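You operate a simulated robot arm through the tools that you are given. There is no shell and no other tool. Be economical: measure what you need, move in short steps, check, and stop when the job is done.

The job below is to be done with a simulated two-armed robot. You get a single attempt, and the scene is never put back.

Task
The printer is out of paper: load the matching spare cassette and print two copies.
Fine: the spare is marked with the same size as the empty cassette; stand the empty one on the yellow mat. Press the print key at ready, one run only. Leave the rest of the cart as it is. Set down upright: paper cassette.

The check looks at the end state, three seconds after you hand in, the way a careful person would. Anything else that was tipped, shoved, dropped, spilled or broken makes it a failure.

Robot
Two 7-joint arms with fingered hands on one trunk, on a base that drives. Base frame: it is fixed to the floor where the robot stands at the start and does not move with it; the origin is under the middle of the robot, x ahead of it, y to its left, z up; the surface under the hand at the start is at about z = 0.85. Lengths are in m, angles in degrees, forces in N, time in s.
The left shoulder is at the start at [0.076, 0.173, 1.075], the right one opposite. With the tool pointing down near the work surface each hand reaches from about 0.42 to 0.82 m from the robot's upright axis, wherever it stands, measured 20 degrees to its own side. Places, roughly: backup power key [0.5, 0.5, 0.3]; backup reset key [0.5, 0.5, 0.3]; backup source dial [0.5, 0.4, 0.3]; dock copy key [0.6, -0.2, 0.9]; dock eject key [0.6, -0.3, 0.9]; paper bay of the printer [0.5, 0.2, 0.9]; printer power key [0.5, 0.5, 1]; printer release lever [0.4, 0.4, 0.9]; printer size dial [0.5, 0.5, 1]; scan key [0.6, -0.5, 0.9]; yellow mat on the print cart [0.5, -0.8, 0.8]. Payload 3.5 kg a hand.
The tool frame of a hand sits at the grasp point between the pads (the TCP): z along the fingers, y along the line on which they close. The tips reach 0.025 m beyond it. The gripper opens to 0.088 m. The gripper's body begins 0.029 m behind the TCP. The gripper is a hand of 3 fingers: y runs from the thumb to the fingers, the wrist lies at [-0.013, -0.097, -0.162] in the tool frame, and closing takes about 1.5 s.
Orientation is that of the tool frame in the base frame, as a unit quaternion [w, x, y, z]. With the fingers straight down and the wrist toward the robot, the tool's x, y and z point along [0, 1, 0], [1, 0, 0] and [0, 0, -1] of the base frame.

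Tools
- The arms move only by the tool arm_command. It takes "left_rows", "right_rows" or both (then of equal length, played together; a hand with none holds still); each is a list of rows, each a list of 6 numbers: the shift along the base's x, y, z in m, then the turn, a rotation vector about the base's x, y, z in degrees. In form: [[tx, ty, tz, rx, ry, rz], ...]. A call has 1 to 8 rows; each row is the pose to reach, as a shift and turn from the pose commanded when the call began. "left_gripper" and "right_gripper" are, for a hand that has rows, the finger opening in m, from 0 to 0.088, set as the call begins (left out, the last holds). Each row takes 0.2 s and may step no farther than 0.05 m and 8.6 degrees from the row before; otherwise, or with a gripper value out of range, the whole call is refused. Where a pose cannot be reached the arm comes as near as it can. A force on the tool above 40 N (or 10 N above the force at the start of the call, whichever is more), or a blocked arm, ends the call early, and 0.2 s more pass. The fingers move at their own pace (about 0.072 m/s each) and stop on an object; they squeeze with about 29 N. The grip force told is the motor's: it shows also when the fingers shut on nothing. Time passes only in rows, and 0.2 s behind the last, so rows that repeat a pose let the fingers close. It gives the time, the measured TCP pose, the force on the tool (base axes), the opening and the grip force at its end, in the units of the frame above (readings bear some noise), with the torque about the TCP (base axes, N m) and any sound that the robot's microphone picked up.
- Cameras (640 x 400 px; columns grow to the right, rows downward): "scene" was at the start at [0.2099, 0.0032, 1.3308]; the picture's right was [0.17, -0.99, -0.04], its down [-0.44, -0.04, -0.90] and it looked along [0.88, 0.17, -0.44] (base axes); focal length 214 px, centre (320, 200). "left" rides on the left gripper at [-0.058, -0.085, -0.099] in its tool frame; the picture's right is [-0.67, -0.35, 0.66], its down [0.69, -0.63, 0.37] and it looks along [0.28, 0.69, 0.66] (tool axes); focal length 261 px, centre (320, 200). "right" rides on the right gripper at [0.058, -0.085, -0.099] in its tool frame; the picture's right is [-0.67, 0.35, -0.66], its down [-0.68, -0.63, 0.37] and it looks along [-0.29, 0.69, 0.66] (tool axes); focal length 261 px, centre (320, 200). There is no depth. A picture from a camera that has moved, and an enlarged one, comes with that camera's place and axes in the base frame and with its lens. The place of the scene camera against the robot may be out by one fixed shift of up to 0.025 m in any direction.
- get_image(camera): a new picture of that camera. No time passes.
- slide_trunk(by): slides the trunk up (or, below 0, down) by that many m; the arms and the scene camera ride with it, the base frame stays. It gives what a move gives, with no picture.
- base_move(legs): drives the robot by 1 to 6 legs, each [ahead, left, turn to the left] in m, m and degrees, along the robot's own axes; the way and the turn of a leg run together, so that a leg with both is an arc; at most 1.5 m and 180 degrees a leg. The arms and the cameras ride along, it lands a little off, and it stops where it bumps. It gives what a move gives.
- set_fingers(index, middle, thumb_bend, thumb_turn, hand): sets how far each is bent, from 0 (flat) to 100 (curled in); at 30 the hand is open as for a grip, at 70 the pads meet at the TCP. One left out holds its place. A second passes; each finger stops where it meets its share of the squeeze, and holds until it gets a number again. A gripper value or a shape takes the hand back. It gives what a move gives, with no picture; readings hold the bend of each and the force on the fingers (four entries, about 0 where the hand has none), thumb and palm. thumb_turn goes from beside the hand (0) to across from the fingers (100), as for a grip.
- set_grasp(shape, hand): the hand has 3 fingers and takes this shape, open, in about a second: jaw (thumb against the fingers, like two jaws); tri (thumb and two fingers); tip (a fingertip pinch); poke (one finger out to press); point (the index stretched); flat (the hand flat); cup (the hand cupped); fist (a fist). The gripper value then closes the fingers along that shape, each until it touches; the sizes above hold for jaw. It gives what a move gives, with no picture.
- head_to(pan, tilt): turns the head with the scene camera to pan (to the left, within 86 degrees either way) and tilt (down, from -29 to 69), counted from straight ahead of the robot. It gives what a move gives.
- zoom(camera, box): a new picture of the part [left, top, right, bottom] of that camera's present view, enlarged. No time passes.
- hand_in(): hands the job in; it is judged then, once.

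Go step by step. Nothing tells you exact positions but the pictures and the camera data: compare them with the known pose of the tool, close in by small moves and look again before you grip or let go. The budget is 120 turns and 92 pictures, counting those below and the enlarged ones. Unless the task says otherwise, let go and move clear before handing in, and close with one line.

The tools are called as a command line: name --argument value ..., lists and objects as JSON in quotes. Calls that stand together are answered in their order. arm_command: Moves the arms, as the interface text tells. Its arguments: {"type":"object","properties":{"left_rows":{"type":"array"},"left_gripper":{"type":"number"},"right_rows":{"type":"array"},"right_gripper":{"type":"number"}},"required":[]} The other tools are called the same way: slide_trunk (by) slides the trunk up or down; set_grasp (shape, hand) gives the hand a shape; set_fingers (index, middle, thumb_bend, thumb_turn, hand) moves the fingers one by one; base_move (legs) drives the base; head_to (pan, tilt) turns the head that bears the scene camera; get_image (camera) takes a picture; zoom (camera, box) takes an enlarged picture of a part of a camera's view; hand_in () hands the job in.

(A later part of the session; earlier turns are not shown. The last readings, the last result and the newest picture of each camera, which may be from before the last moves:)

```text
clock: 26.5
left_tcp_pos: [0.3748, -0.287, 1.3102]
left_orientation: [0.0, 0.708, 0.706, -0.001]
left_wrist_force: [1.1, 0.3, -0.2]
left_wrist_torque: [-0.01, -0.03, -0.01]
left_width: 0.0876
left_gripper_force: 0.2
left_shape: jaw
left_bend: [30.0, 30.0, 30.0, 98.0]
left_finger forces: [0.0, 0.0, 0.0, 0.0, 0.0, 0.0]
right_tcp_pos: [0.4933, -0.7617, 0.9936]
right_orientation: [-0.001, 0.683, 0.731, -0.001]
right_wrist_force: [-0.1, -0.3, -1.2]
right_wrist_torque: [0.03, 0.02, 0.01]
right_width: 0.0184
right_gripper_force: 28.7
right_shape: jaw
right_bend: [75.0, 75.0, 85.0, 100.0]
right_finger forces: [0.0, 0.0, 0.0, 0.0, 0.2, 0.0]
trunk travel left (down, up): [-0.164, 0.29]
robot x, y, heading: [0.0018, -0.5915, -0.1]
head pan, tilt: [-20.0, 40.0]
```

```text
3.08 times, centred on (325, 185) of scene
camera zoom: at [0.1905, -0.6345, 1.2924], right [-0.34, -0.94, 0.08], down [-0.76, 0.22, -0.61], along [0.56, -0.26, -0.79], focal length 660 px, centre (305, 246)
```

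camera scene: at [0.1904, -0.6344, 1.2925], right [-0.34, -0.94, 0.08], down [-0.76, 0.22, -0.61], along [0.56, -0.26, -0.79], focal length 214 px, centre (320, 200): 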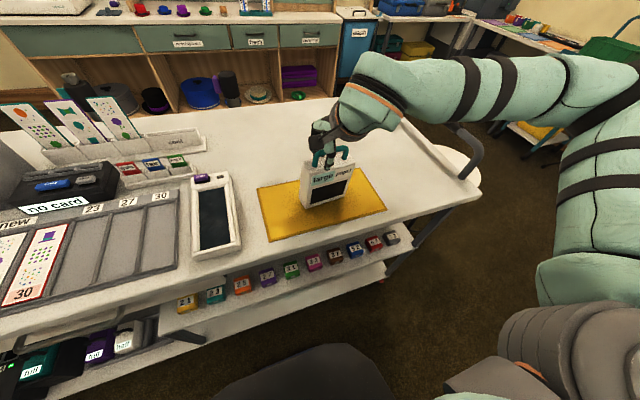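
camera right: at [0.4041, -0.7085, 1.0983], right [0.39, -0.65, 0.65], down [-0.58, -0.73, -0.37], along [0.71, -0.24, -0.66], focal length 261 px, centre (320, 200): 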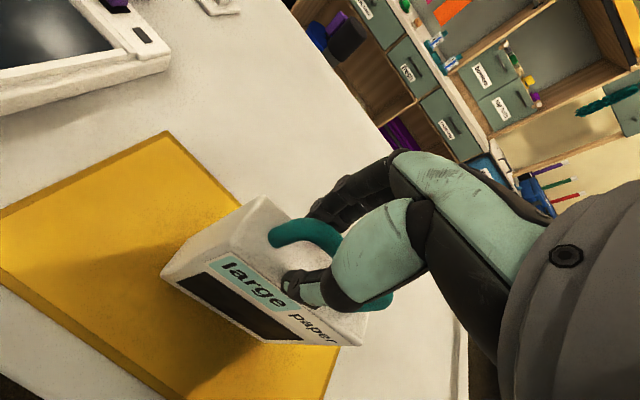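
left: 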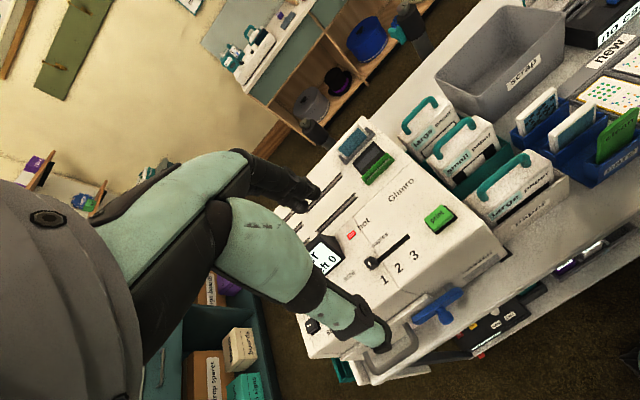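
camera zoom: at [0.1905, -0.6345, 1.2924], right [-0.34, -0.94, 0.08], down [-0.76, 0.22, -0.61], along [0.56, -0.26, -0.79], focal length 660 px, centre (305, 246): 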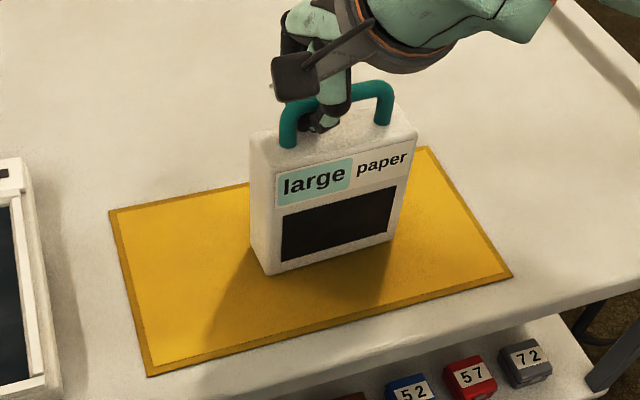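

The cassette stands upright on the mat and the grip has already slackened under the bar. I open and rise.

arm_command --right_rows '[[0, 0, 0.004, 0, 0, 0], [0, 0, 0.004, 0, 0, 0], [0, 0, 0.004, 0, 0, 0], [0, 0, 0.004, 0, 0, 0], [0, 0, 0.004, 0, 0, 0], [0, 0, 0.004, 0, 0, 0], [0, 0, 0.004, 0, 0, 0], [0, 0, 0.004, 0, 0, 0]]' --right_gripper 0.088

zoom --camera "scene" --box '[240, 120, 410, 250]'

zoom --camera "right" --box '[160, 130, 430, 370]'

```text
clock: 28.3
left_tcp_pos: [0.3752, -0.2865, 1.3112]
left_orientation: [0.0, 0.709, 0.706, 0.0]
left_wrist_force: [0.3, 0.1, 0.5]
left_wrist_torque: [-0.02, 0.03, 0.0]
left_width: 0.0875
left_gripper_force: 0.0
left_shape: jaw
left_bend: [30.0, 30.0, 30.0, 98.0]
left_finger forces: [0.1, 0.1, 0.0, 0.0, 0.0, 0.0]
right_tcp_pos: [0.4924, -0.7621, 0.9983]
right_orientation: [0.0, 0.682, 0.731, -0.001]
right_wrist_force: [0.6, 0.9, -0.1]
right_wrist_torque: [0.02, 0.0, 0.05]
right_width: 0.0874
right_gripper_force: 0.1
right_shape: jaw
right_bend: [30.0, 30.0, 30.0, 98.0]
right_finger forces: [0.0, 0.0, 0.1, 0.0, 0.1, 0.0]
trunk travel left (down, up): [-0.164, 0.29]
robot x, y, heading: [-0.0012, -0.5927, -0.1]
head pan, tilt: [-20.0, 40.0]
```

```text
3.08 times, centred on (325, 185) of scene
camera zoom: at [0.1906, -0.6345, 1.2924], right [-0.34, -0.94, 0.08], down [-0.76, 0.22, -0.61], along [0.56, -0.26, -0.79], focal length 660 px, centre (305, 246)
```

zoom: 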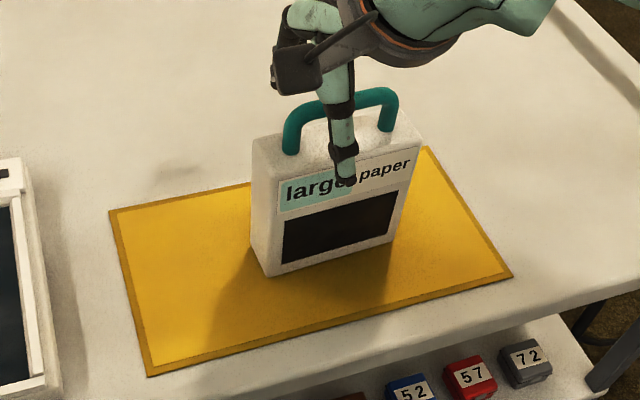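

```text
1.67 times, centred on (295, 250) of right
camera zoom: at [0.4045, -0.7107, 1.0979], right [0.39, -0.65, 0.65], down [-0.58, -0.73, -0.37], along [0.71, -0.24, -0.66], focal length 434 px, centre (362, 117)
```

zoom: 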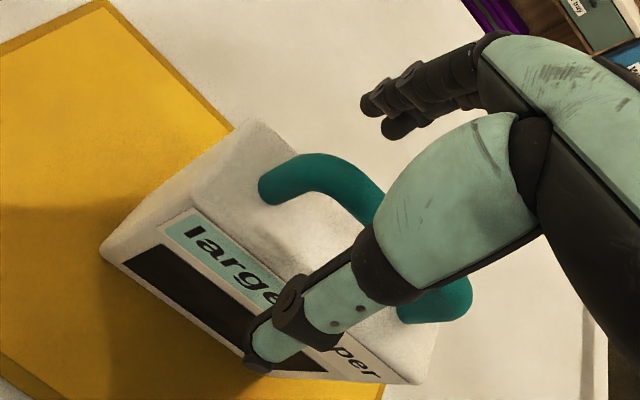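

Stands upright on the mat. I raise the hand straight up, drive back and look at the spare large cassette.

arm_command --right_rows '[[0, 0, 0.03, 0, 0, 0], [0, 0, 0.06, 0, 0, 0], [0, 0, 0.1, 0, 0, 0], [0, 0, 0.14, 0, 0, 0], [0, 0, 0.18, 0, 0, 0], [0, 0, 0.21, 0, 0, 0], [0, 0, 0.24, 0, 0, 0]]'

base_move --legs '[[0, 0.3, 0], [0, 0.3, 0], [0, 0.28, 0]]'

head_to --pan -12 --tilt 35

get_image --camera "scene"

get_image --camera "right"

```text
clock: 29.9
left_tcp_pos: [0.3749, -0.2861, 1.3121]
left_orientation: [0.003, 0.708, 0.706, 0.0]
left_wrist_force: [0.6, 0.2, -0.9]
left_wrist_torque: [-0.01, -0.02, 0.01]
left_width: 0.0876
left_gripper_force: 0.1
left_shape: jaw
left_bend: [30.0, 30.0, 30.0, 98.0]
left_finger forces: [0.1, 0.0, 0.0, 0.0, 0.1, 0.0]
right_tcp_pos: [0.4961, -0.7629, 1.2365]
right_orientation: [-0.001, 0.683, 0.73, -0.001]
right_wrist_force: [-0.4, 0.0, 0.4]
right_wrist_torque: [0.01, -0.02, -0.02]
right_width: 0.0878
right_gripper_force: 0.0
right_shape: jaw
right_bend: [30.0, 30.0, 30.0, 98.0]
right_finger forces: [0.0, 0.0, 0.1, 0.1, 0.0, 0.0]
trunk travel left (down, up): [-0.164, 0.29]
robot x, y, heading: [-0.0026, -0.5906, -0.1]
head pan, tilt: [-20.0, 40.0]
```

```text
clock: 35.1
left_tcp_pos: [0.3923, 0.5843, 1.3104]
left_orientation: [0.0, 0.716, 0.698, 0.0]
left_wrist_force: [0.1, -0.4, 0.2]
left_wrist_torque: [0.02, -0.02, 0.0]
left_width: 0.0876
left_gripper_force: 0.0
left_shape: jaw
left_bend: [30.0, 30.0, 30.0, 98.0]
left_finger forces: [0.1, 0.0, 0.0, 0.0, 0.0, 0.0]
right_tcp_pos: [0.5023, 0.1048, 1.2359]
right_orientation: [-0.001, 0.691, 0.723, 0.0]
right_wrist_force: [0.0, 0.8, 0.0]
right_wrist_torque: [0.02, 0.01, -0.02]
right_width: 0.0876
right_gripper_force: 0.0
right_shape: jaw
right_bend: [30.0, 30.0, 30.0, 98.0]
right_finger forces: [0.0, 0.0, 0.0, 0.0, 0.0, 0.0]
trunk travel left (down, up): [-0.164, 0.29]
robot x, y, heading: [0.0127, 0.2882, -1.6]
head pan, tilt: [-20.0, 40.0]
```

```text
clock: 35.8
left_tcp_pos: [0.392, 0.5837, 1.311]
left_orientation: [0.001, 0.716, 0.698, 0.0]
left_wrist_force: [-0.6, -0.6, 0.2]
left_wrist_torque: [0.0, 0.02, 0.02]
left_width: 0.0875
left_gripper_force: 0.0
left_shape: jaw
left_bend: [30.0, 30.0, 30.0, 98.0]
left_finger forces: [0.0, 0.1, 0.0, 0.0, 0.1, 0.0]
right_tcp_pos: [0.5022, 0.1059, 1.2358]
right_orientation: [-0.001, 0.691, 0.723, -0.001]
right_wrist_force: [0.4, 0.3, -0.9]
right_wrist_torque: [-0.01, 0.01, -0.04]
right_width: 0.0875
right_gripper_force: 0.1
right_shape: jaw
right_bend: [30.0, 30.0, 30.0, 98.0]
right_finger forces: [0.1, 0.0, 0.0, 0.0, 0.0, 0.0]
trunk travel left (down, up): [-0.164, 0.29]
robot x, y, heading: [0.0127, 0.2857, -1.9]
head pan, tilt: [-12.0, 35.0]
```

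```text
56 pictures are left
camera scene: at [0.2081, 0.2519, 1.2984], right [-0.23, -0.97, 0.05], down [-0.72, 0.14, -0.68], along [0.65, -0.19, -0.74], focal length 214 px, centre (320, 200)
```

scene: 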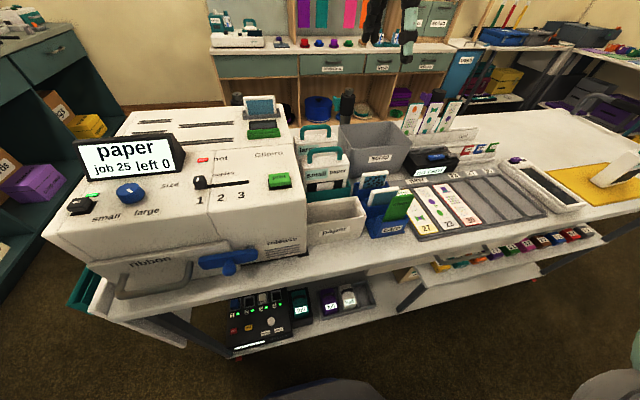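

```text
55 pictures are left
camera right: at [0.4156, 0.1592, 1.3359], right [0.38, -0.65, 0.65], down [-0.6, -0.71, -0.37], along [0.71, -0.25, -0.66], focal length 261 px, centre (320, 200)
```

right: 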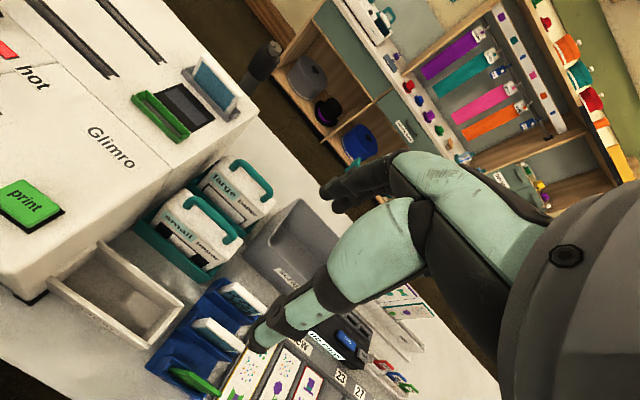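

The bay is empty and the spare large cassette is the far one, handle near (0.70, 0.15, 1.0). I bring the right hand above it for a closer look.

arm_command --right_rows '[[0.04, 0.01, 0, 0, 0, -1], [0.08, 0.02, 0, 0, 0, -2], [0.12, 0.03, 0, 0, 0, -2], [0.155, 0.044, -0.02, 0, 0, -2], [0.185, 0.044, -0.05, 0, 0, -2], [0.185, 0.044, -0.08, 0, 0, -2], [0.185, 0.044, -0.08, 0, 0, -2]]'

get_image --camera "right"

zoom --camera "scene" --box '[260, 90, 420, 240]'

```text
clock: 37.4
left_tcp_pos: [0.3923, 0.5843, 1.3104]
left_orientation: [0.001, 0.715, 0.699, -0.001]
left_wrist_force: [0.5, -0.5, -0.1]
left_wrist_torque: [0.0, 0.03, -0.02]
left_width: 0.0875
left_gripper_force: 0.1
left_shape: jaw
left_bend: [30.0, 30.0, 30.0, 98.0]
left_finger forces: [0.1, 0.1, 0.0, 0.1, 0.0, 0.1]
right_tcp_pos: [0.6872, 0.1506, 1.1569]
right_orientation: [-0.001, 0.703, 0.711, -0.001]
right_wrist_force: [-0.1, -0.1, 0.4]
right_wrist_torque: [0.02, -0.02, -0.01]
right_width: 0.0878
right_gripper_force: 0.0
right_shape: jaw
right_bend: [30.0, 30.0, 30.0, 98.0]
right_finger forces: [0.1, 0.0, 0.1, 0.0, 0.1, 0.0]
trunk travel left (down, up): [-0.164, 0.29]
robot x, y, heading: [0.0121, 0.2857, -1.6]
head pan, tilt: [-12.0, 35.0]
```

```text
54 pictures are left
camera right: at [0.6026, 0.2066, 1.2558], right [0.36, -0.67, 0.65], down [-0.62, -0.69, -0.37], along [0.7, -0.28, -0.66], focal length 261 px, centre (320, 200)
```

right: 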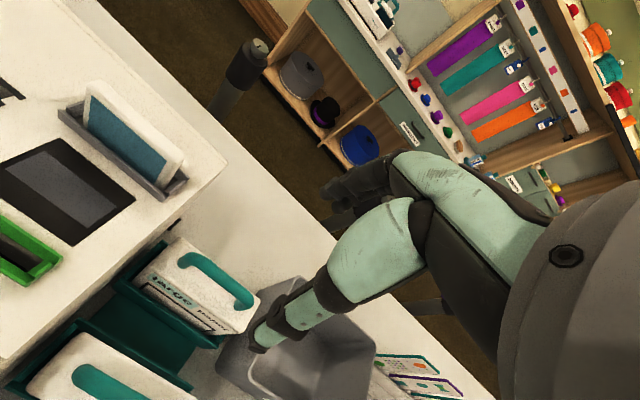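

```text
2.67 times, centred on (340, 165) of scene
camera zoom: at [0.208, 0.252, 1.2985], right [-0.23, -0.97, 0.05], down [-0.72, 0.14, -0.68], along [0.65, -0.19, -0.74], focal length 572 px, centre (267, 293)
```

zoom: 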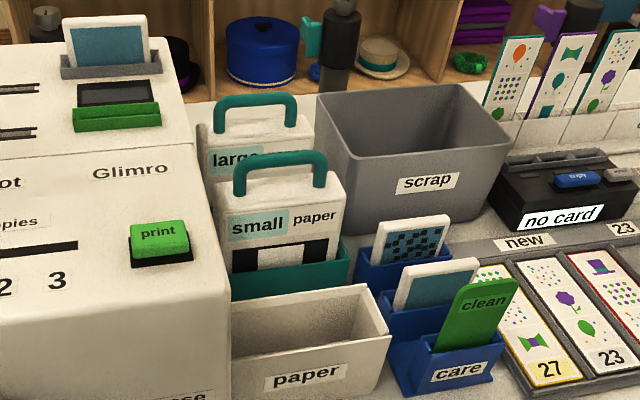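

The handle is at about (0.70, 0.147, 0.99), unyawed. I descend over it.

arm_command --right_rows '[[0.013, -0.003, -0.03, 0, 0, 0], [0.013, -0.003, -0.06, 0, 0, 0], [0.013, -0.003, -0.09, 0, 0, 0], [0.013, -0.003, -0.12, 0, 0, 0], [0.013, -0.003, -0.12, 0, 0, 0]]'

get_image --camera "right"

zoom --camera "scene" --box '[260, 90, 420, 240]'

```text
clock: 38.6
left_tcp_pos: [0.3916, 0.5841, 1.3113]
left_orientation: [0.0, 0.716, 0.698, -0.001]
left_wrist_force: [0.3, -1.1, -0.4]
left_wrist_torque: [-0.02, -0.02, 0.01]
left_width: 0.0878
left_gripper_force: 0.1
left_shape: jaw
left_bend: [30.0, 30.0, 30.0, 98.0]
left_finger forces: [0.1, 0.1, 0.0, 0.1, 0.0, 0.0]
right_tcp_pos: [0.6991, 0.1464, 1.0386]
right_orientation: [-0.001, 0.703, 0.711, 0.0]
right_wrist_force: [0.0, 1.3, 0.8]
right_wrist_torque: [0.02, 0.01, 0.01]
right_width: 0.0878
right_gripper_force: 0.1
right_shape: jaw
right_bend: [30.0, 30.0, 30.0, 98.0]
right_finger forces: [0.1, 0.0, 0.0, 0.1, 0.0, 0.1]
trunk travel left (down, up): [-0.164, 0.29]
robot x, y, heading: [0.0099, 0.2882, -1.7]
head pan, tilt: [-12.0, 35.0]
```

```text
52 pictures are left
camera right: at [0.6139, 0.2025, 1.1383], right [0.36, -0.67, 0.65], down [-0.62, -0.69, -0.37], along [0.7, -0.28, -0.66], focal length 261 px, centre (320, 200)
```

right: 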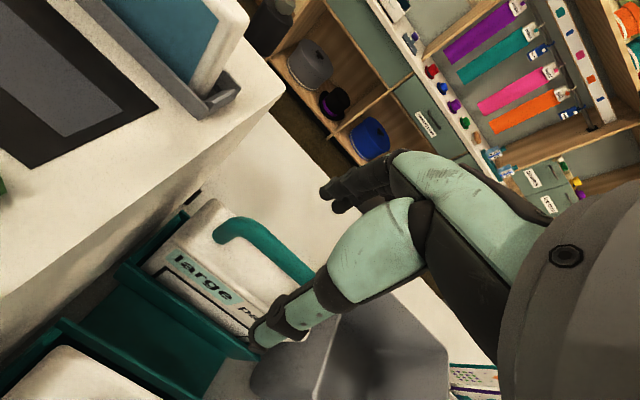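

```text
2.67 times, centred on (340, 165) of scene
camera zoom: at [0.2077, 0.2516, 1.2985], right [-0.23, -0.97, 0.05], down [-0.72, 0.14, -0.68], along [0.65, -0.19, -0.74], focal length 572 px, centre (267, 293)
```

zoom: 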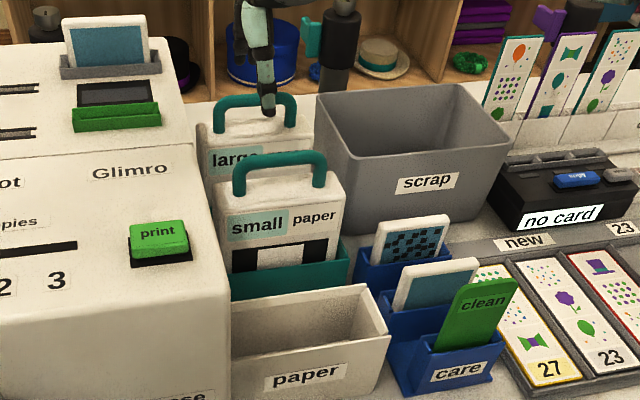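

Aligned; I shift 7 mm left, go down 4 cm and close.

arm_command --right_rows '[[0, 0.007, -0.012, 0, 0, 0], [0, 0.007, -0.026, 0, 0, 0], [0, 0.007, -0.04, 0, 0, 0], [0, 0.007, -0.04, 0, 0, 0]]'

zoom --camera "right" --box '[200, 130, 430, 360]'

arm_command --right_rows '[[0, 0, 0, 0, 0, 0], [0, 0, 0, 0, 0, 0], [0, 0, 0, 0, 0, 0], [0, 0, 0, 0, 0, 0], [0, 0, 0, 0, 0, 0], [0, 0, 0, 0, 0, 0], [0, 0, 0, 0, 0, 0], [0, 0, 0, 0, 0, 0]]' --right_gripper 0

zoom --camera "right" --box '[200, 130, 430, 360]'

```text
clock: 39.6
left_tcp_pos: [0.392, 0.583, 1.3113]
left_orientation: [0.0, 0.715, 0.699, -0.001]
left_wrist_force: [0.0, -0.5, 0.4]
left_wrist_torque: [-0.01, -0.01, 0.03]
left_width: 0.0876
left_gripper_force: 0.0
left_shape: jaw
left_bend: [30.0, 30.0, 30.0, 98.0]
left_finger forces: [0.0, 0.0, 0.0, 0.1, 0.0, 0.1]
right_tcp_pos: [0.6986, 0.1531, 0.9992]
right_orientation: [-0.001, 0.703, 0.711, 0.0]
right_wrist_force: [-0.4, -0.9, -0.1]
right_wrist_torque: [-0.05, 0.0, 0.03]
right_width: 0.0877
right_gripper_force: 0.0
right_shape: jaw
right_bend: [30.0, 30.0, 30.0, 98.0]
right_finger forces: [0.0, 0.0, 0.0, 0.1, 0.0, 0.1]
trunk travel left (down, up): [-0.164, 0.29]
robot x, y, heading: [0.0066, 0.2891, -1.5]
head pan, tilt: [-12.0, 35.0]
```

```text
1.74 times, centred on (315, 245) of right
camera zoom: at [0.6142, 0.2099, 1.0976], right [0.36, -0.67, 0.65], down [-0.62, -0.69, -0.37], along [0.7, -0.28, -0.66], focal length 453 px, centre (329, 122)
```

zoom: 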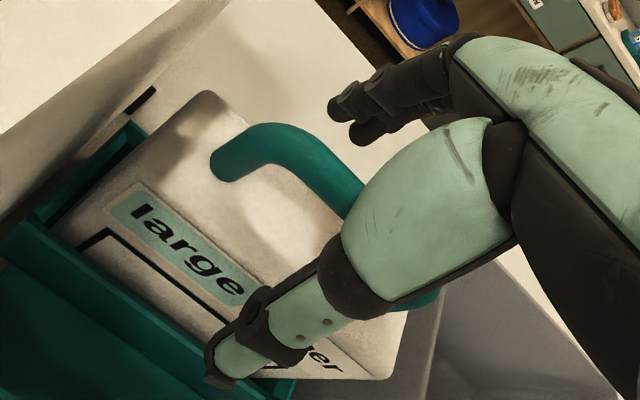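

```text
clock: 41.4
left_tcp_pos: [0.3917, 0.5849, 1.3124]
left_orientation: [0.0, 0.716, 0.698, 0.0]
left_wrist_force: [-0.7, 1.1, 0.4]
left_wrist_torque: [0.0, 0.0, -0.03]
left_width: 0.0877
left_gripper_force: 0.0
left_shape: jaw
left_bend: [30.0, 30.0, 30.0, 98.0]
left_finger forces: [0.0, 0.0, 0.0, 0.0, 0.1, 0.1]
right_tcp_pos: [0.6985, 0.1544, 1.0009]
right_orientation: [0.001, 0.703, 0.711, 0.0]
right_wrist_force: [4.9, 1.0, 15.1]
right_wrist_torque: [0.02, -0.44, -0.05]
right_width: 0.026
right_gripper_force: 28.6
right_shape: jaw
right_bend: [73.0, 58.0, 73.0, 100.0]
right_finger forces: [25.7, 16.1, 0.0, 0.0, 27.5, 0.0]
trunk travel left (down, up): [-0.164, 0.29]
robot x, y, heading: [0.0125, 0.2841, -1.1]
head pan, tilt: [-12.0, 35.0]
```

```text
1.74 times, centred on (315, 245) of right
camera zoom: at [0.6132, 0.2103, 1.0991], right [0.35, -0.67, 0.66], down [-0.62, -0.69, -0.37], along [0.7, -0.28, -0.66], focal length 453 px, centre (329, 122)
```

zoom: 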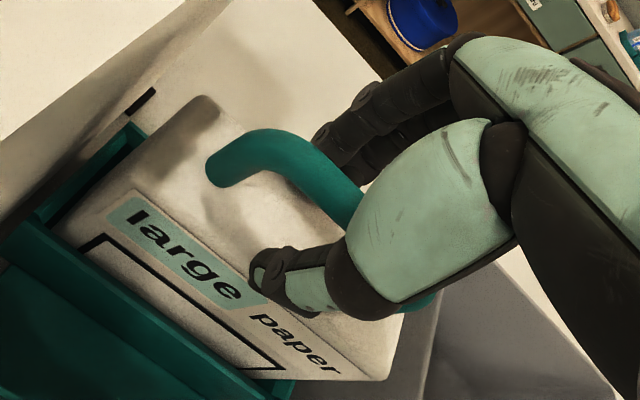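

Same kind of grip as before. I ease up, then lift straight out.

arm_command --right_rows '[[0, 0, 0.004, 0, 0, 0], [0, 0, 0.008, 0, 0, 0], [0, 0, 0.012, 0, 0, 0], [0, 0, 0.02, 0, 0, 0], [0, 0, 0.035, 0, 0, 0], [0, 0, 0.05, 0, 0, 0], [0, 0, 0.05, 0, 0, 0]]'

zoom --camera "scene" --box '[220, 60, 440, 260]'

get_image --camera "right"

```text
clock: 43.0
left_tcp_pos: [0.3936, 0.5846, 1.3113]
left_orientation: [-0.001, 0.716, 0.698, 0.0]
left_wrist_force: [-0.3, -0.5, 0.1]
left_wrist_torque: [-0.02, 0.02, 0.02]
left_width: 0.0877
left_gripper_force: 0.0
left_shape: jaw
left_bend: [30.0, 30.0, 30.0, 98.0]
left_finger forces: [0.0, 0.1, 0.0, 0.1, 0.0, 0.0]
right_tcp_pos: [0.7022, 0.1522, 1.0466]
right_orientation: [-0.001, 0.704, 0.711, 0.0]
right_wrist_force: [-0.2, 0.6, -4.0]
right_wrist_torque: [0.01, -0.05, 0.02]
right_width: 0.0242
right_gripper_force: 28.7
right_shape: jaw
right_bend: [73.0, 58.0, 73.0, 100.0]
right_finger forces: [14.8, 12.9, 0.0, 0.0, 28.5, 0.1]
trunk travel left (down, up): [-0.164, 0.29]
robot x, y, heading: [0.0137, 0.2876, -1.7]
head pan, tilt: [-12.0, 35.0]
```

```text
2.00 times, centred on (330, 160) of scene
camera zoom: at [0.209, 0.2513, 1.2982], right [-0.23, -0.97, 0.05], down [-0.73, 0.14, -0.67], along [0.65, -0.19, -0.74], focal length 429 px, centre (300, 280)
```

zoom: 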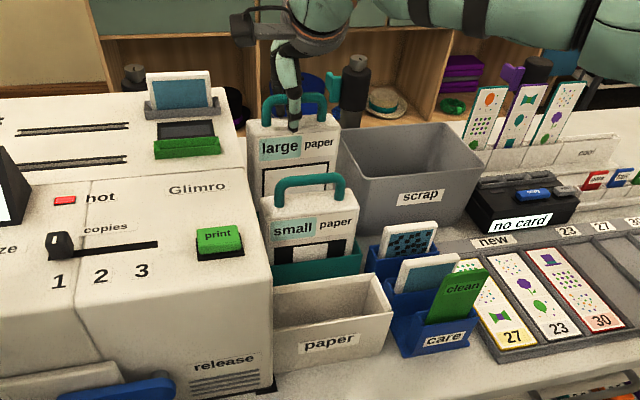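

```text
47 pictures are left
camera right: at [0.6165, 0.2086, 1.1454], right [0.36, -0.67, 0.65], down [-0.62, -0.69, -0.37], along [0.7, -0.28, -0.66], focal length 261 px, centre (320, 200)
```

right: 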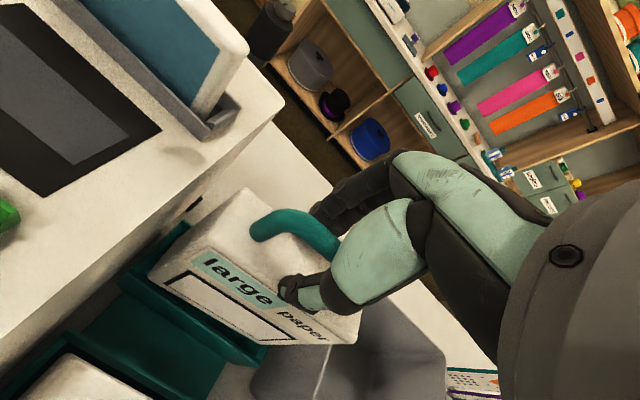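

Lifted cleanly. I raise it high, bring it back over the bay and compare.

arm_command --right_rows '[[0, 0, 0.04, 0, 0, 0], [0, 0, 0.08, 0, 0, 0], [0, 0, 0.12, 0, 0, 0], [-0.02, 0, 0.155, 0, 0, 0], [-0.05, 0.004, 0.175, 0, 0, 0], [-0.09, 0.008, 0.175, 0, 0, 0], [-0.13, 0.011, 0.175, 0, 0, 0], [-0.17, 0.011, 0.175, 0, 0, 0]]'

arm_command --right_rows '[[-0.03, 0, 0, 0, 0, 0], [-0.0466, 0, -0.03, 0, 0, 0], [-0.0466, 0, -0.05, 0, 0, 0], [-0.0466, 0, -0.05, 0, 0, 0]]'

get_image --camera "right"

zoom --camera "scene" --box '[240, 60, 440, 280]'

```text
clock: 44.8
left_tcp_pos: [0.3914, 0.5841, 1.3118]
left_orientation: [0.0, 0.716, 0.698, 0.001]
left_wrist_force: [-1.1, 0.6, 0.5]
left_wrist_torque: [0.02, 0.0, 0.02]
left_width: 0.0878
left_gripper_force: 0.1
left_shape: jaw
left_bend: [30.0, 30.0, 30.0, 98.0]
left_finger forces: [0.1, 0.1, 0.1, 0.1, 0.1, 0.0]
right_tcp_pos: [0.53, 0.165, 1.2237]
right_orientation: [-0.001, 0.703, 0.711, 0.0]
right_wrist_force: [0.2, 0.2, -3.4]
right_wrist_torque: [0.03, -0.01, 0.03]
right_width: 0.0243
right_gripper_force: 28.7
right_shape: jaw
right_bend: [73.0, 58.0, 73.0, 100.0]
right_finger forces: [14.6, 9.9, 0.1, 0.0, 26.5, 0.0]
trunk travel left (down, up): [-0.164, 0.29]
robot x, y, heading: [0.0102, 0.287, -1.5]
head pan, tilt: [-12.0, 35.0]
```

```text
clock: 45.8
left_tcp_pos: [0.392, 0.5843, 1.312]
left_orientation: [0.0, 0.716, 0.698, 0.0]
left_wrist_force: [-0.6, 0.0, -0.2]
left_wrist_torque: [-0.01, -0.01, 0.06]
left_width: 0.0877
left_gripper_force: 0.1
left_shape: jaw
left_bend: [30.0, 30.0, 30.0, 98.0]
left_finger forces: [0.0, 0.0, 0.1, 0.0, 0.1, 0.0]
right_tcp_pos: [0.4826, 0.1637, 1.1731]
right_orientation: [-0.001, 0.703, 0.711, 0.0]
right_wrist_force: [0.0, -0.2, -3.7]
right_wrist_torque: [0.01, 0.01, 0.02]
right_width: 0.0241
right_gripper_force: 29.0
right_shape: jaw
right_bend: [73.0, 58.0, 73.0, 100.0]
right_finger forces: [14.5, 9.9, 0.0, 0.0, 25.9, 0.0]
trunk travel left (down, up): [-0.164, 0.29]
robot x, y, heading: [0.0141, 0.2888, -1.6]
head pan, tilt: [-12.0, 35.0]
```

```text
46 pictures are left
camera right: at [0.3972, 0.2198, 1.273], right [0.36, -0.67, 0.65], down [-0.62, -0.69, -0.37], along [0.7, -0.28, -0.66], focal length 261 px, centre (320, 200)
```

right: 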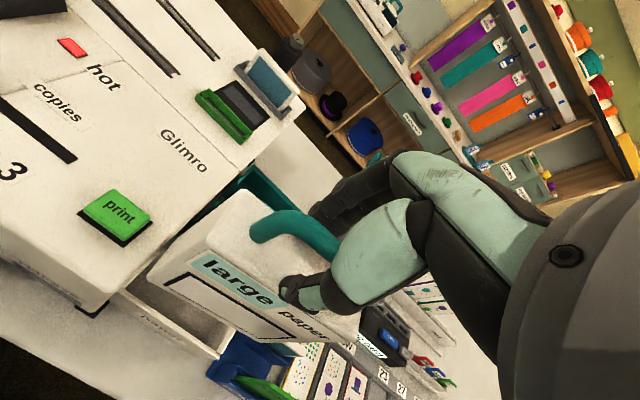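

```text
1.82 times, centred on (340, 170) of scene
camera zoom: at [0.2078, 0.2515, 1.2985], right [-0.23, -0.97, 0.05], down [-0.72, 0.14, -0.68], along [0.65, -0.19, -0.74], focal length 390 px, centre (284, 254)
```

zoom: 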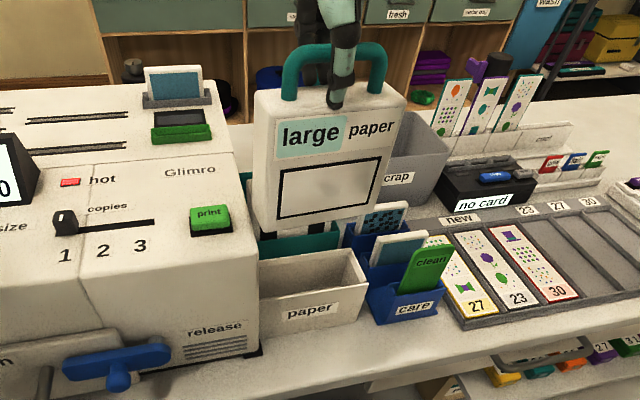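

Roughly above the bay. I go down to just above the tray and check alignment.

arm_command --right_rows '[[0.002, 0, -0.02, 0, 0, 0], [0.003, 0, -0.04, 0, 0, 0], [0.003, 0, -0.06, 0, 0, 0], [0.003, 0, -0.08, 0, 0, 0], [0.003, 0, -0.08, 0, 0, 0]]'

zoom --camera "scene" --box '[280, 110, 400, 250]'

zoom --camera "right" --box '[100, 170, 360, 390]'

```text
clock: 47.0
left_tcp_pos: [0.392, 0.5829, 1.3113]
left_orientation: [0.001, 0.716, 0.698, 0.001]
left_wrist_force: [0.4, -0.4, 0.4]
left_wrist_torque: [0.0, 0.01, 0.03]
left_width: 0.0876
left_gripper_force: 0.0
left_shape: jaw
left_bend: [30.0, 30.0, 30.0, 98.0]
left_finger forces: [0.0, 0.0, 0.1, 0.1, 0.1, 0.0]
right_tcp_pos: [0.4858, 0.1648, 1.0904]
right_orientation: [-0.001, 0.703, 0.711, 0.0]
right_wrist_force: [-0.7, 0.0, -3.4]
right_wrist_torque: [0.05, -0.01, 0.0]
right_width: 0.0241
right_gripper_force: 28.8
right_shape: jaw
right_bend: [73.0, 58.0, 73.0, 100.0]
right_finger forces: [14.4, 9.8, 0.1, 0.0, 25.2, 0.0]
trunk travel left (down, up): [-0.164, 0.29]
robot x, y, heading: [0.0108, 0.2851, -1.5]
head pan, tilt: [-12.0, 35.0]
```

```text
2.86 times, centred on (340, 180) of scene
camera zoom: at [0.2081, 0.2515, 1.2984], right [-0.23, -0.97, 0.05], down [-0.72, 0.14, -0.68], along [0.65, -0.19, -0.74], focal length 613 px, centre (263, 257)
```

zoom: 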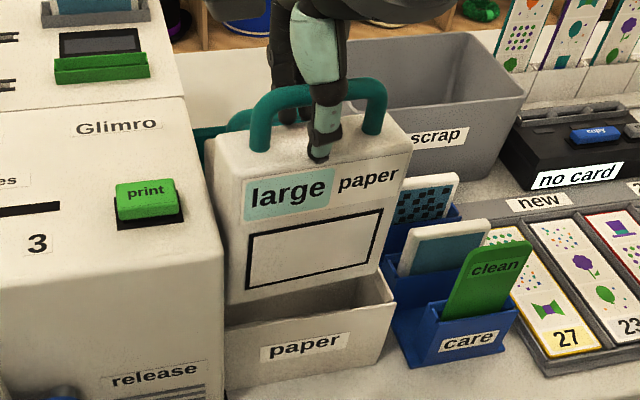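

```text
1.82 times, centred on (230, 280) of right
camera zoom: at [0.4009, 0.2211, 1.1915], right [0.36, -0.67, 0.65], down [-0.62, -0.69, -0.37], along [0.7, -0.28, -0.66], focal length 474 px, centre (484, 54)
```

zoom: 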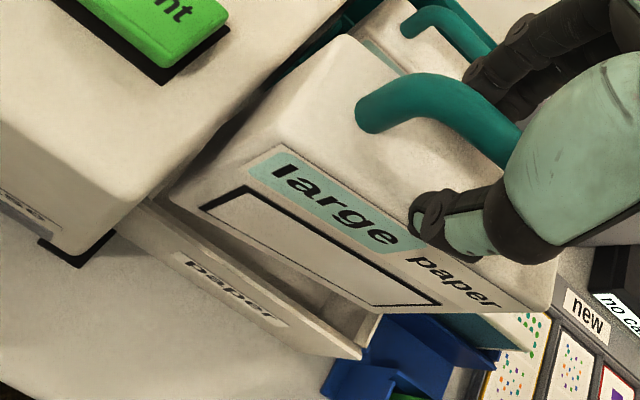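

The cassette is yawed about +7° in the grip relative to the tray. I turn the hand back by 7° and re-check.

arm_command --right_rows '[[0, 0, 0, 0, 0, -3.5], [-0.002, 0.003, 0, 0, 0, -7], [-0.002, 0.003, 0, 0, 0, -7]]'

zoom --camera "scene" --box '[280, 110, 400, 250]'

zoom --camera "right" --box '[100, 170, 360, 390]'

```text
clock: 47.8
left_tcp_pos: [0.3933, 0.584, 1.3116]
left_orientation: [0.001, 0.716, 0.698, 0.001]
left_wrist_force: [0.6, 0.7, 1.0]
left_wrist_torque: [0.0, -0.04, 0.01]
left_width: 0.0875
left_gripper_force: 0.2
left_shape: jaw
left_bend: [30.0, 30.0, 30.0, 98.0]
left_finger forces: [0.1, 0.0, 0.1, 0.1, 0.0, 0.0]
right_tcp_pos: [0.4845, 0.1655, 1.091]
right_orientation: [-0.001, 0.746, 0.666, 0.0]
right_wrist_force: [-0.2, -0.1, -3.1]
right_wrist_torque: [-0.04, -0.01, 0.01]
right_width: 0.0241
right_gripper_force: 29.1
right_shape: jaw
right_bend: [73.0, 58.0, 73.0, 100.0]
right_finger forces: [14.2, 10.2, 0.0, 0.0, 25.3, 0.1]
trunk travel left (down, up): [-0.164, 0.29]
robot x, y, heading: [0.009, 0.2915, -1.4]
head pan, tilt: [-12.0, 35.0]
```

```text
2.86 times, centred on (340, 180) of scene
camera zoom: at [0.2086, 0.251, 1.2983], right [-0.23, -0.97, 0.05], down [-0.72, 0.14, -0.67], along [0.65, -0.19, -0.74], focal length 613 px, centre (263, 257)
```

zoom: 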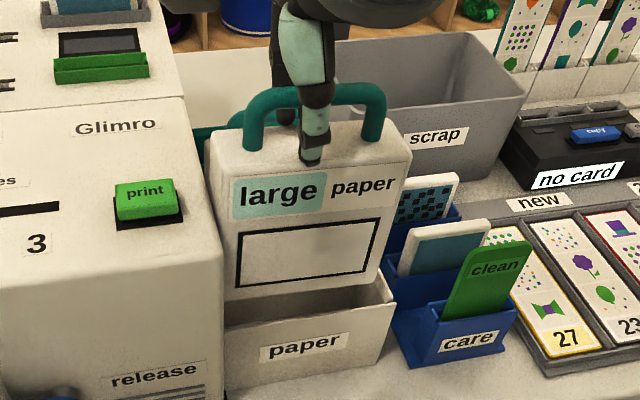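

```text
1.82 times, centred on (230, 280) of right
camera zoom: at [0.407, 0.2336, 1.1916], right [0.27, -0.71, 0.65], down [-0.7, -0.61, -0.37], along [0.66, -0.36, -0.66], focal length 474 px, centre (484, 54)
```

zoom: 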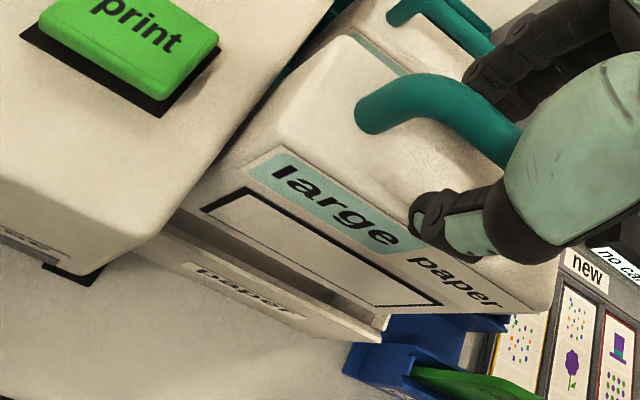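

Nearly parallel now; the cassette should go about 5 mm right. I correct and lower gently into the tray.

arm_command --right_rows '[[-0.001, -0.005, 0, 0, 0, 1], [-0.001, -0.005, -0.01, 0, 0, 1], [-0.001, -0.005, -0.02, 0, 0, 1], [-0.001, -0.005, -0.03, 0, 0, 1], [-0.001, -0.005, -0.03, 0, 0, 1]]'

zoom --camera "scene" --box '[280, 110, 400, 250]'

zoom --camera "right" --box '[100, 170, 360, 390]'

```text
clock: 49.0
left_tcp_pos: [0.3914, 0.5845, 1.3121]
left_orientation: [0.0, 0.716, 0.699, 0.0]
left_wrist_force: [-1.0, -0.4, 0.4]
left_wrist_torque: [0.0, -0.02, 0.01]
left_width: 0.0877
left_gripper_force: 0.1
left_shape: jaw
left_bend: [30.0, 30.0, 30.0, 98.0]
left_finger forces: [0.1, 0.0, 0.1, 0.1, 0.1, 0.0]
right_tcp_pos: [0.4828, 0.1624, 1.0607]
right_orientation: [0.0, 0.739, 0.673, -0.001]
right_wrist_force: [0.5, -1.3, -3.6]
right_wrist_torque: [0.0, -0.11, -0.01]
right_width: 0.0242
right_gripper_force: 29.0
right_shape: jaw
right_bend: [73.0, 58.0, 73.0, 100.0]
right_finger forces: [14.7, 9.8, 0.1, 0.0, 24.9, 0.1]
trunk travel left (down, up): [-0.164, 0.29]
robot x, y, heading: [0.0161, 0.2861, -1.5]
head pan, tilt: [-12.0, 35.0]
```

```text
2.86 times, centred on (340, 180) of scene
camera zoom: at [0.2085, 0.2515, 1.2983], right [-0.23, -0.97, 0.05], down [-0.72, 0.14, -0.67], along [0.65, -0.19, -0.74], focal length 613 px, centre (263, 257)
```

zoom: 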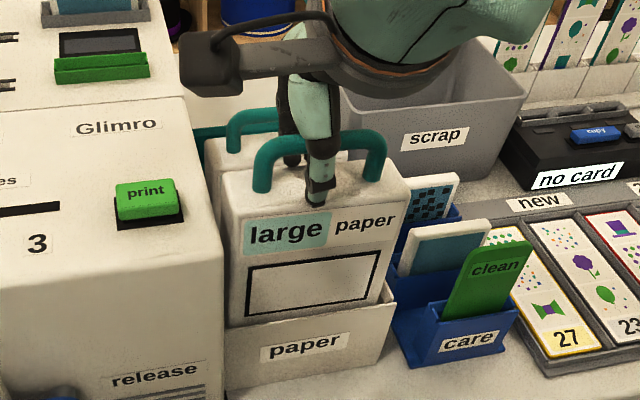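

```text
1.82 times, centred on (230, 280) of right
camera zoom: at [0.4048, 0.2262, 1.1604], right [0.29, -0.7, 0.65], down [-0.69, -0.62, -0.37], along [0.66, -0.35, -0.66], focal length 474 px, centre (484, 54)
```

zoom: 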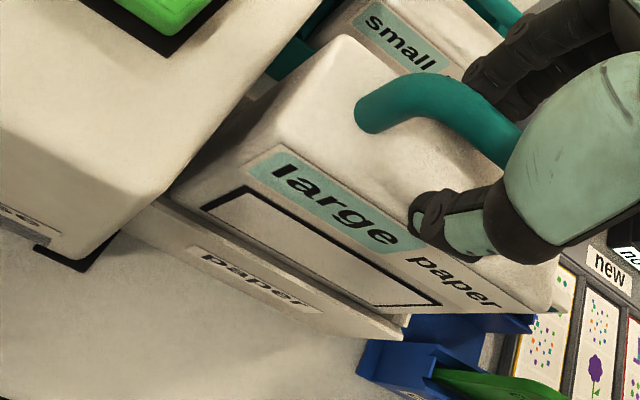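

It is entering the tray without noticeable force. I keep lowering.

arm_command --right_rows '[[0, 0, -0.01, 0, 0, 0], [0, 0, -0.02, 0, 0, 0], [0, 0, -0.03, 0, 0, 0], [0, 0, -0.038, 0, 0, 0], [0, 0, -0.046, 0, 0, 0], [0, 0, -0.046, 0, 0, 0]]'

zoom --camera "scene" --box '[280, 110, 400, 250]'

```text
clock: 50.4
left_tcp_pos: [0.3927, 0.5837, 1.3113]
left_orientation: [0.001, 0.716, 0.698, 0.0]
left_wrist_force: [0.0, 0.4, 0.7]
left_wrist_torque: [0.02, 0.03, 0.01]
left_width: 0.0879
left_gripper_force: 0.1
left_shape: jaw
left_bend: [30.0, 30.0, 30.0, 98.0]
left_finger forces: [0.1, 0.1, 0.0, 0.0, 0.0, 0.0]
right_tcp_pos: [0.4839, 0.1627, 1.0147]
right_orientation: [-0.001, 0.74, 0.673, 0.0]
right_wrist_force: [-0.1, 0.0, -2.5]
right_wrist_torque: [0.0, -0.01, 0.0]
right_width: 0.024
right_gripper_force: 28.9
right_shape: jaw
right_bend: [73.0, 58.0, 73.0, 100.0]
right_finger forces: [14.4, 9.8, 0.0, 0.1, 24.9, 0.1]
trunk travel left (down, up): [-0.164, 0.29]
robot x, y, heading: [0.01, 0.2873, -1.3]
head pan, tilt: [-12.0, 35.0]
```

```text
2.86 times, centred on (340, 180) of scene
camera zoom: at [0.2084, 0.2514, 1.2983], right [-0.23, -0.97, 0.05], down [-0.72, 0.14, -0.68], along [0.65, -0.19, -0.74], focal length 613 px, centre (263, 257)
```

zoom: 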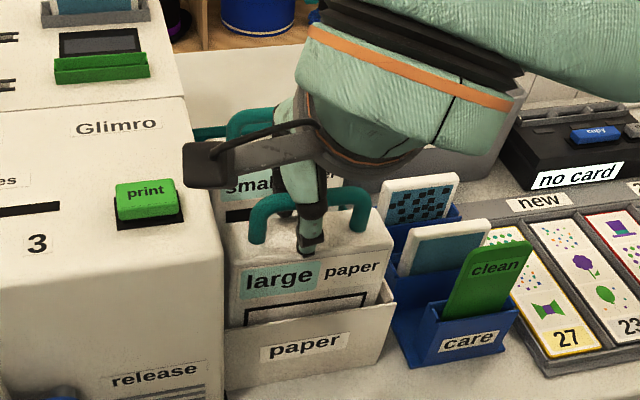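

Almost down. A few more millimetres until it seats.

arm_command --right_rows '[[0, 0, -0.004, 0, 0, 0], [0, 0, -0.008, 0, 0, 0], [0, 0, -0.012, 0, 0, 0], [0, 0, -0.012, 0, 0, 0]]'

get_image --camera "scene"

```text
clock: 51.4
left_tcp_pos: [0.3925, 0.5838, 1.3115]
left_orientation: [0.001, 0.715, 0.699, 0.0]
left_wrist_force: [0.3, 0.1, -0.8]
left_wrist_torque: [0.0, 0.0, -0.04]
left_width: 0.0879
left_gripper_force: 0.1
left_shape: jaw
left_bend: [30.0, 30.0, 30.0, 98.0]
left_finger forces: [0.1, 0.0, 0.0, 0.0, 0.0, 0.0]
right_tcp_pos: [0.4846, 0.1637, 1.0046]
right_orientation: [0.0, 0.74, 0.673, 0.001]
right_wrist_force: [6.0, 0.3, 16.4]
right_wrist_torque: [-0.23, -0.55, 0.18]
right_width: 0.0202
right_gripper_force: 28.6
right_shape: jaw
right_bend: [75.0, 58.0, 82.0, 100.0]
right_finger forces: [0.0, 25.3, 0.1, 0.0, 7.4, 0.0]
trunk travel left (down, up): [-0.164, 0.29]
robot x, y, heading: [0.0122, 0.2843, -1.5]
head pan, tilt: [-12.0, 35.0]
```

```text
37 pictures are left
camera scene: at [0.2082, 0.2521, 1.2986], right [-0.23, -0.97, 0.05], down [-0.72, 0.14, -0.68], along [0.65, -0.19, -0.74], focal length 214 px, centre (320, 200)
```

scene: 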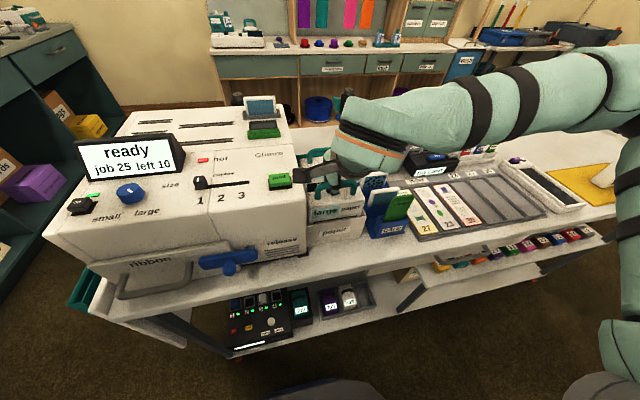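

Display now says "ready, left 10": it's seated. I open the hand and rise straight up.

arm_command --right_rows '[[0, 0, 0.004, 0, 0, 0], [0, 0, 0.004, 0, 0, 0], [0, 0, 0.004, 0, 0, 0], [0, 0, 0.004, 0, 0, 0], [0, 0, 0.004, 0, 0, 0], [0, 0, 0.004, 0, 0, 0], [0, 0, 0.004, 0, 0, 0], [0, 0, 0.004, 0, 0, 0]]' --right_gripper 0.088

zoom --camera "right" --box '[160, 130, 430, 370]'

```text
clock: 53.2
left_tcp_pos: [0.3929, 0.5835, 1.3117]
left_orientation: [0.001, 0.716, 0.698, -0.001]
left_wrist_force: [0.6, 0.8, 0.2]
left_wrist_torque: [-0.01, 0.0, -0.01]
left_width: 0.0877
left_gripper_force: 0.0
left_shape: jaw
left_bend: [30.0, 30.0, 30.0, 98.0]
left_finger forces: [0.0, 0.0, 0.0, 0.1, 0.1, 0.0]
right_tcp_pos: [0.4847, 0.1616, 1.0077]
right_orientation: [-0.001, 0.74, 0.673, 0.0]
right_wrist_force: [-0.2, 0.4, -0.2]
right_wrist_torque: [0.01, -0.02, -0.06]
right_width: 0.0875
right_gripper_force: 0.1
right_shape: jaw
right_bend: [30.0, 30.0, 30.0, 98.0]
right_finger forces: [0.0, 0.1, 0.1, 0.0, 0.0, 0.0]
trunk travel left (down, up): [-0.164, 0.29]
robot x, y, heading: [0.0149, 0.2879, -1.8]
head pan, tilt: [-12.0, 35.0]
```

```text
1.67 times, centred on (295, 250) of right
camera zoom: at [0.4055, 0.2266, 1.1067], right [0.28, -0.7, 0.65], down [-0.69, -0.62, -0.37], along [0.66, -0.35, -0.66], focal length 434 px, centre (362, 117)
```

zoom: 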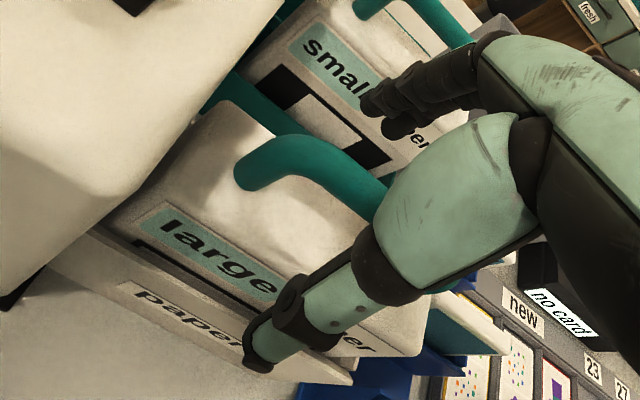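

I raise the right hand clear, then take the left hand toward the copies slider knob (about 0.495, 0.39, 1.03).

arm_command --right_rows '[[0, 0, 0.03, 0, 0, 0], [0, 0, 0.06, 0, 0, 0], [0, 0, 0.1, 0, 0, 0], [0, 0, 0.14, 0, 0, 0], [0, -0.02, 0.18, 0, 0, 0], [-0.02, -0.06, 0.21, 0, 0, 0], [-0.05, -0.1, 0.23, 0, 0, 0], [-0.05, -0.1, 0.23, 0, 0, 0]]'

arm_command --left_rows '[[0.02, -0.045, 0, 0, 0, 0], [0.04, -0.09, 0, 0, 0, 0], [0.06, -0.13, 0, 0, 0, 0], [0.08, -0.17, -0.01, 0, 0, 1], [0.095, -0.19, -0.05, 0, 0, 1.5], [0.1, -0.193, -0.09, 0, 0, 1.5], [0.1, -0.193, -0.13, 0, 0, 1.5], [0.1, -0.193, -0.13, 0, 0, 1.5]]'

head_to --pan 8 --tilt 35

get_image --camera "left"

get_image --camera "scene"

```text
refused: row 6 steps farther than a row can; nothing moved
```

```text
clock: 55.0
left_tcp_pos: [0.4885, 0.3921, 1.185]
left_orientation: [0.001, 0.707, 0.708, -0.001]
left_wrist_force: [-0.5, -0.2, -0.1]
left_wrist_torque: [0.01, 0.0, -0.01]
left_width: 0.0878
left_gripper_force: 0.1
left_shape: jaw
left_bend: [30.0, 30.0, 30.0, 98.0]
left_finger forces: [0.0, 0.0, 0.0, 0.0, 0.0, 0.0]
right_tcp_pos: [0.4833, 0.1613, 1.0077]
right_orientation: [-0.002, 0.739, 0.673, 0.0]
right_wrist_force: [1.2, 0.2, -0.4]
right_wrist_torque: [-0.01, 0.02, -0.02]
right_width: 0.0879
right_gripper_force: 0.0
right_shape: jaw
right_bend: [30.0, 30.0, 30.0, 98.0]
right_finger forces: [0.0, 0.0, 0.1, 0.0, 0.0, 0.0]
trunk travel left (down, up): [-0.164, 0.29]
robot x, y, heading: [0.0097, 0.2859, -1.3]
head pan, tilt: [-12.0, 35.0]
```

```text
clock: 55.8
left_tcp_pos: [0.4891, 0.3924, 1.1844]
left_orientation: [0.0, 0.706, 0.708, 0.0]
left_wrist_force: [0.0, -0.2, 0.0]
left_wrist_torque: [0.04, 0.02, 0.01]
left_width: 0.0877
left_gripper_force: 0.0
left_shape: jaw
left_bend: [30.0, 30.0, 30.0, 98.0]
left_finger forces: [0.0, 0.0, 0.0, 0.1, 0.1, 0.0]
right_tcp_pos: [0.4844, 0.1623, 1.0081]
right_orientation: [-0.001, 0.74, 0.673, 0.001]
right_wrist_force: [0.2, -0.6, -0.1]
right_wrist_torque: [0.03, 0.0, 0.02]
right_width: 0.0878
right_gripper_force: 0.2
right_shape: jaw
right_bend: [30.0, 30.0, 30.0, 98.0]
right_finger forces: [0.1, 0.1, 0.0, 0.0, 0.1, 0.1]
trunk travel left (down, up): [-0.164, 0.29]
robot x, y, heading: [0.0093, 0.2837, -1.6]
head pan, tilt: [8.0, 35.0]
```

```text
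35 pictures are left
camera left: at [0.4037, 0.334, 1.2835], right [-0.35, -0.67, -0.66], down [-0.63, 0.68, -0.37], along [0.69, 0.29, -0.66], focal length 261 px, centre (320, 200)
```

left: 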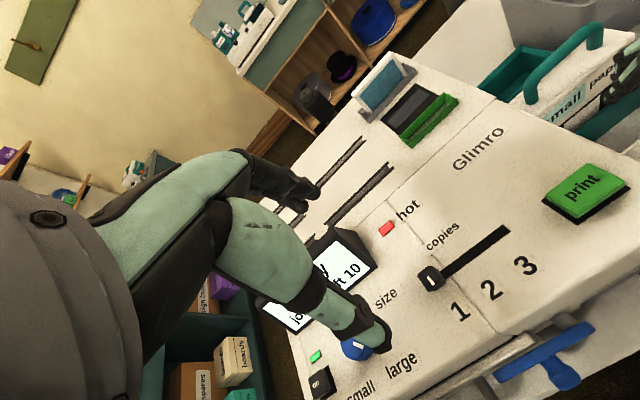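

```text
34 pictures are left
camera scene: at [0.21, 0.2819, 1.2981], right [0.11, -0.99, -0.03], down [-0.74, -0.06, -0.67], along [0.67, 0.1, -0.74], focal length 214 px, centre (320, 200)
```

scene: 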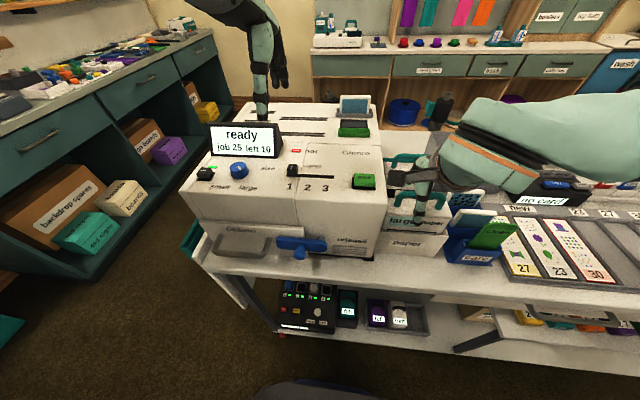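

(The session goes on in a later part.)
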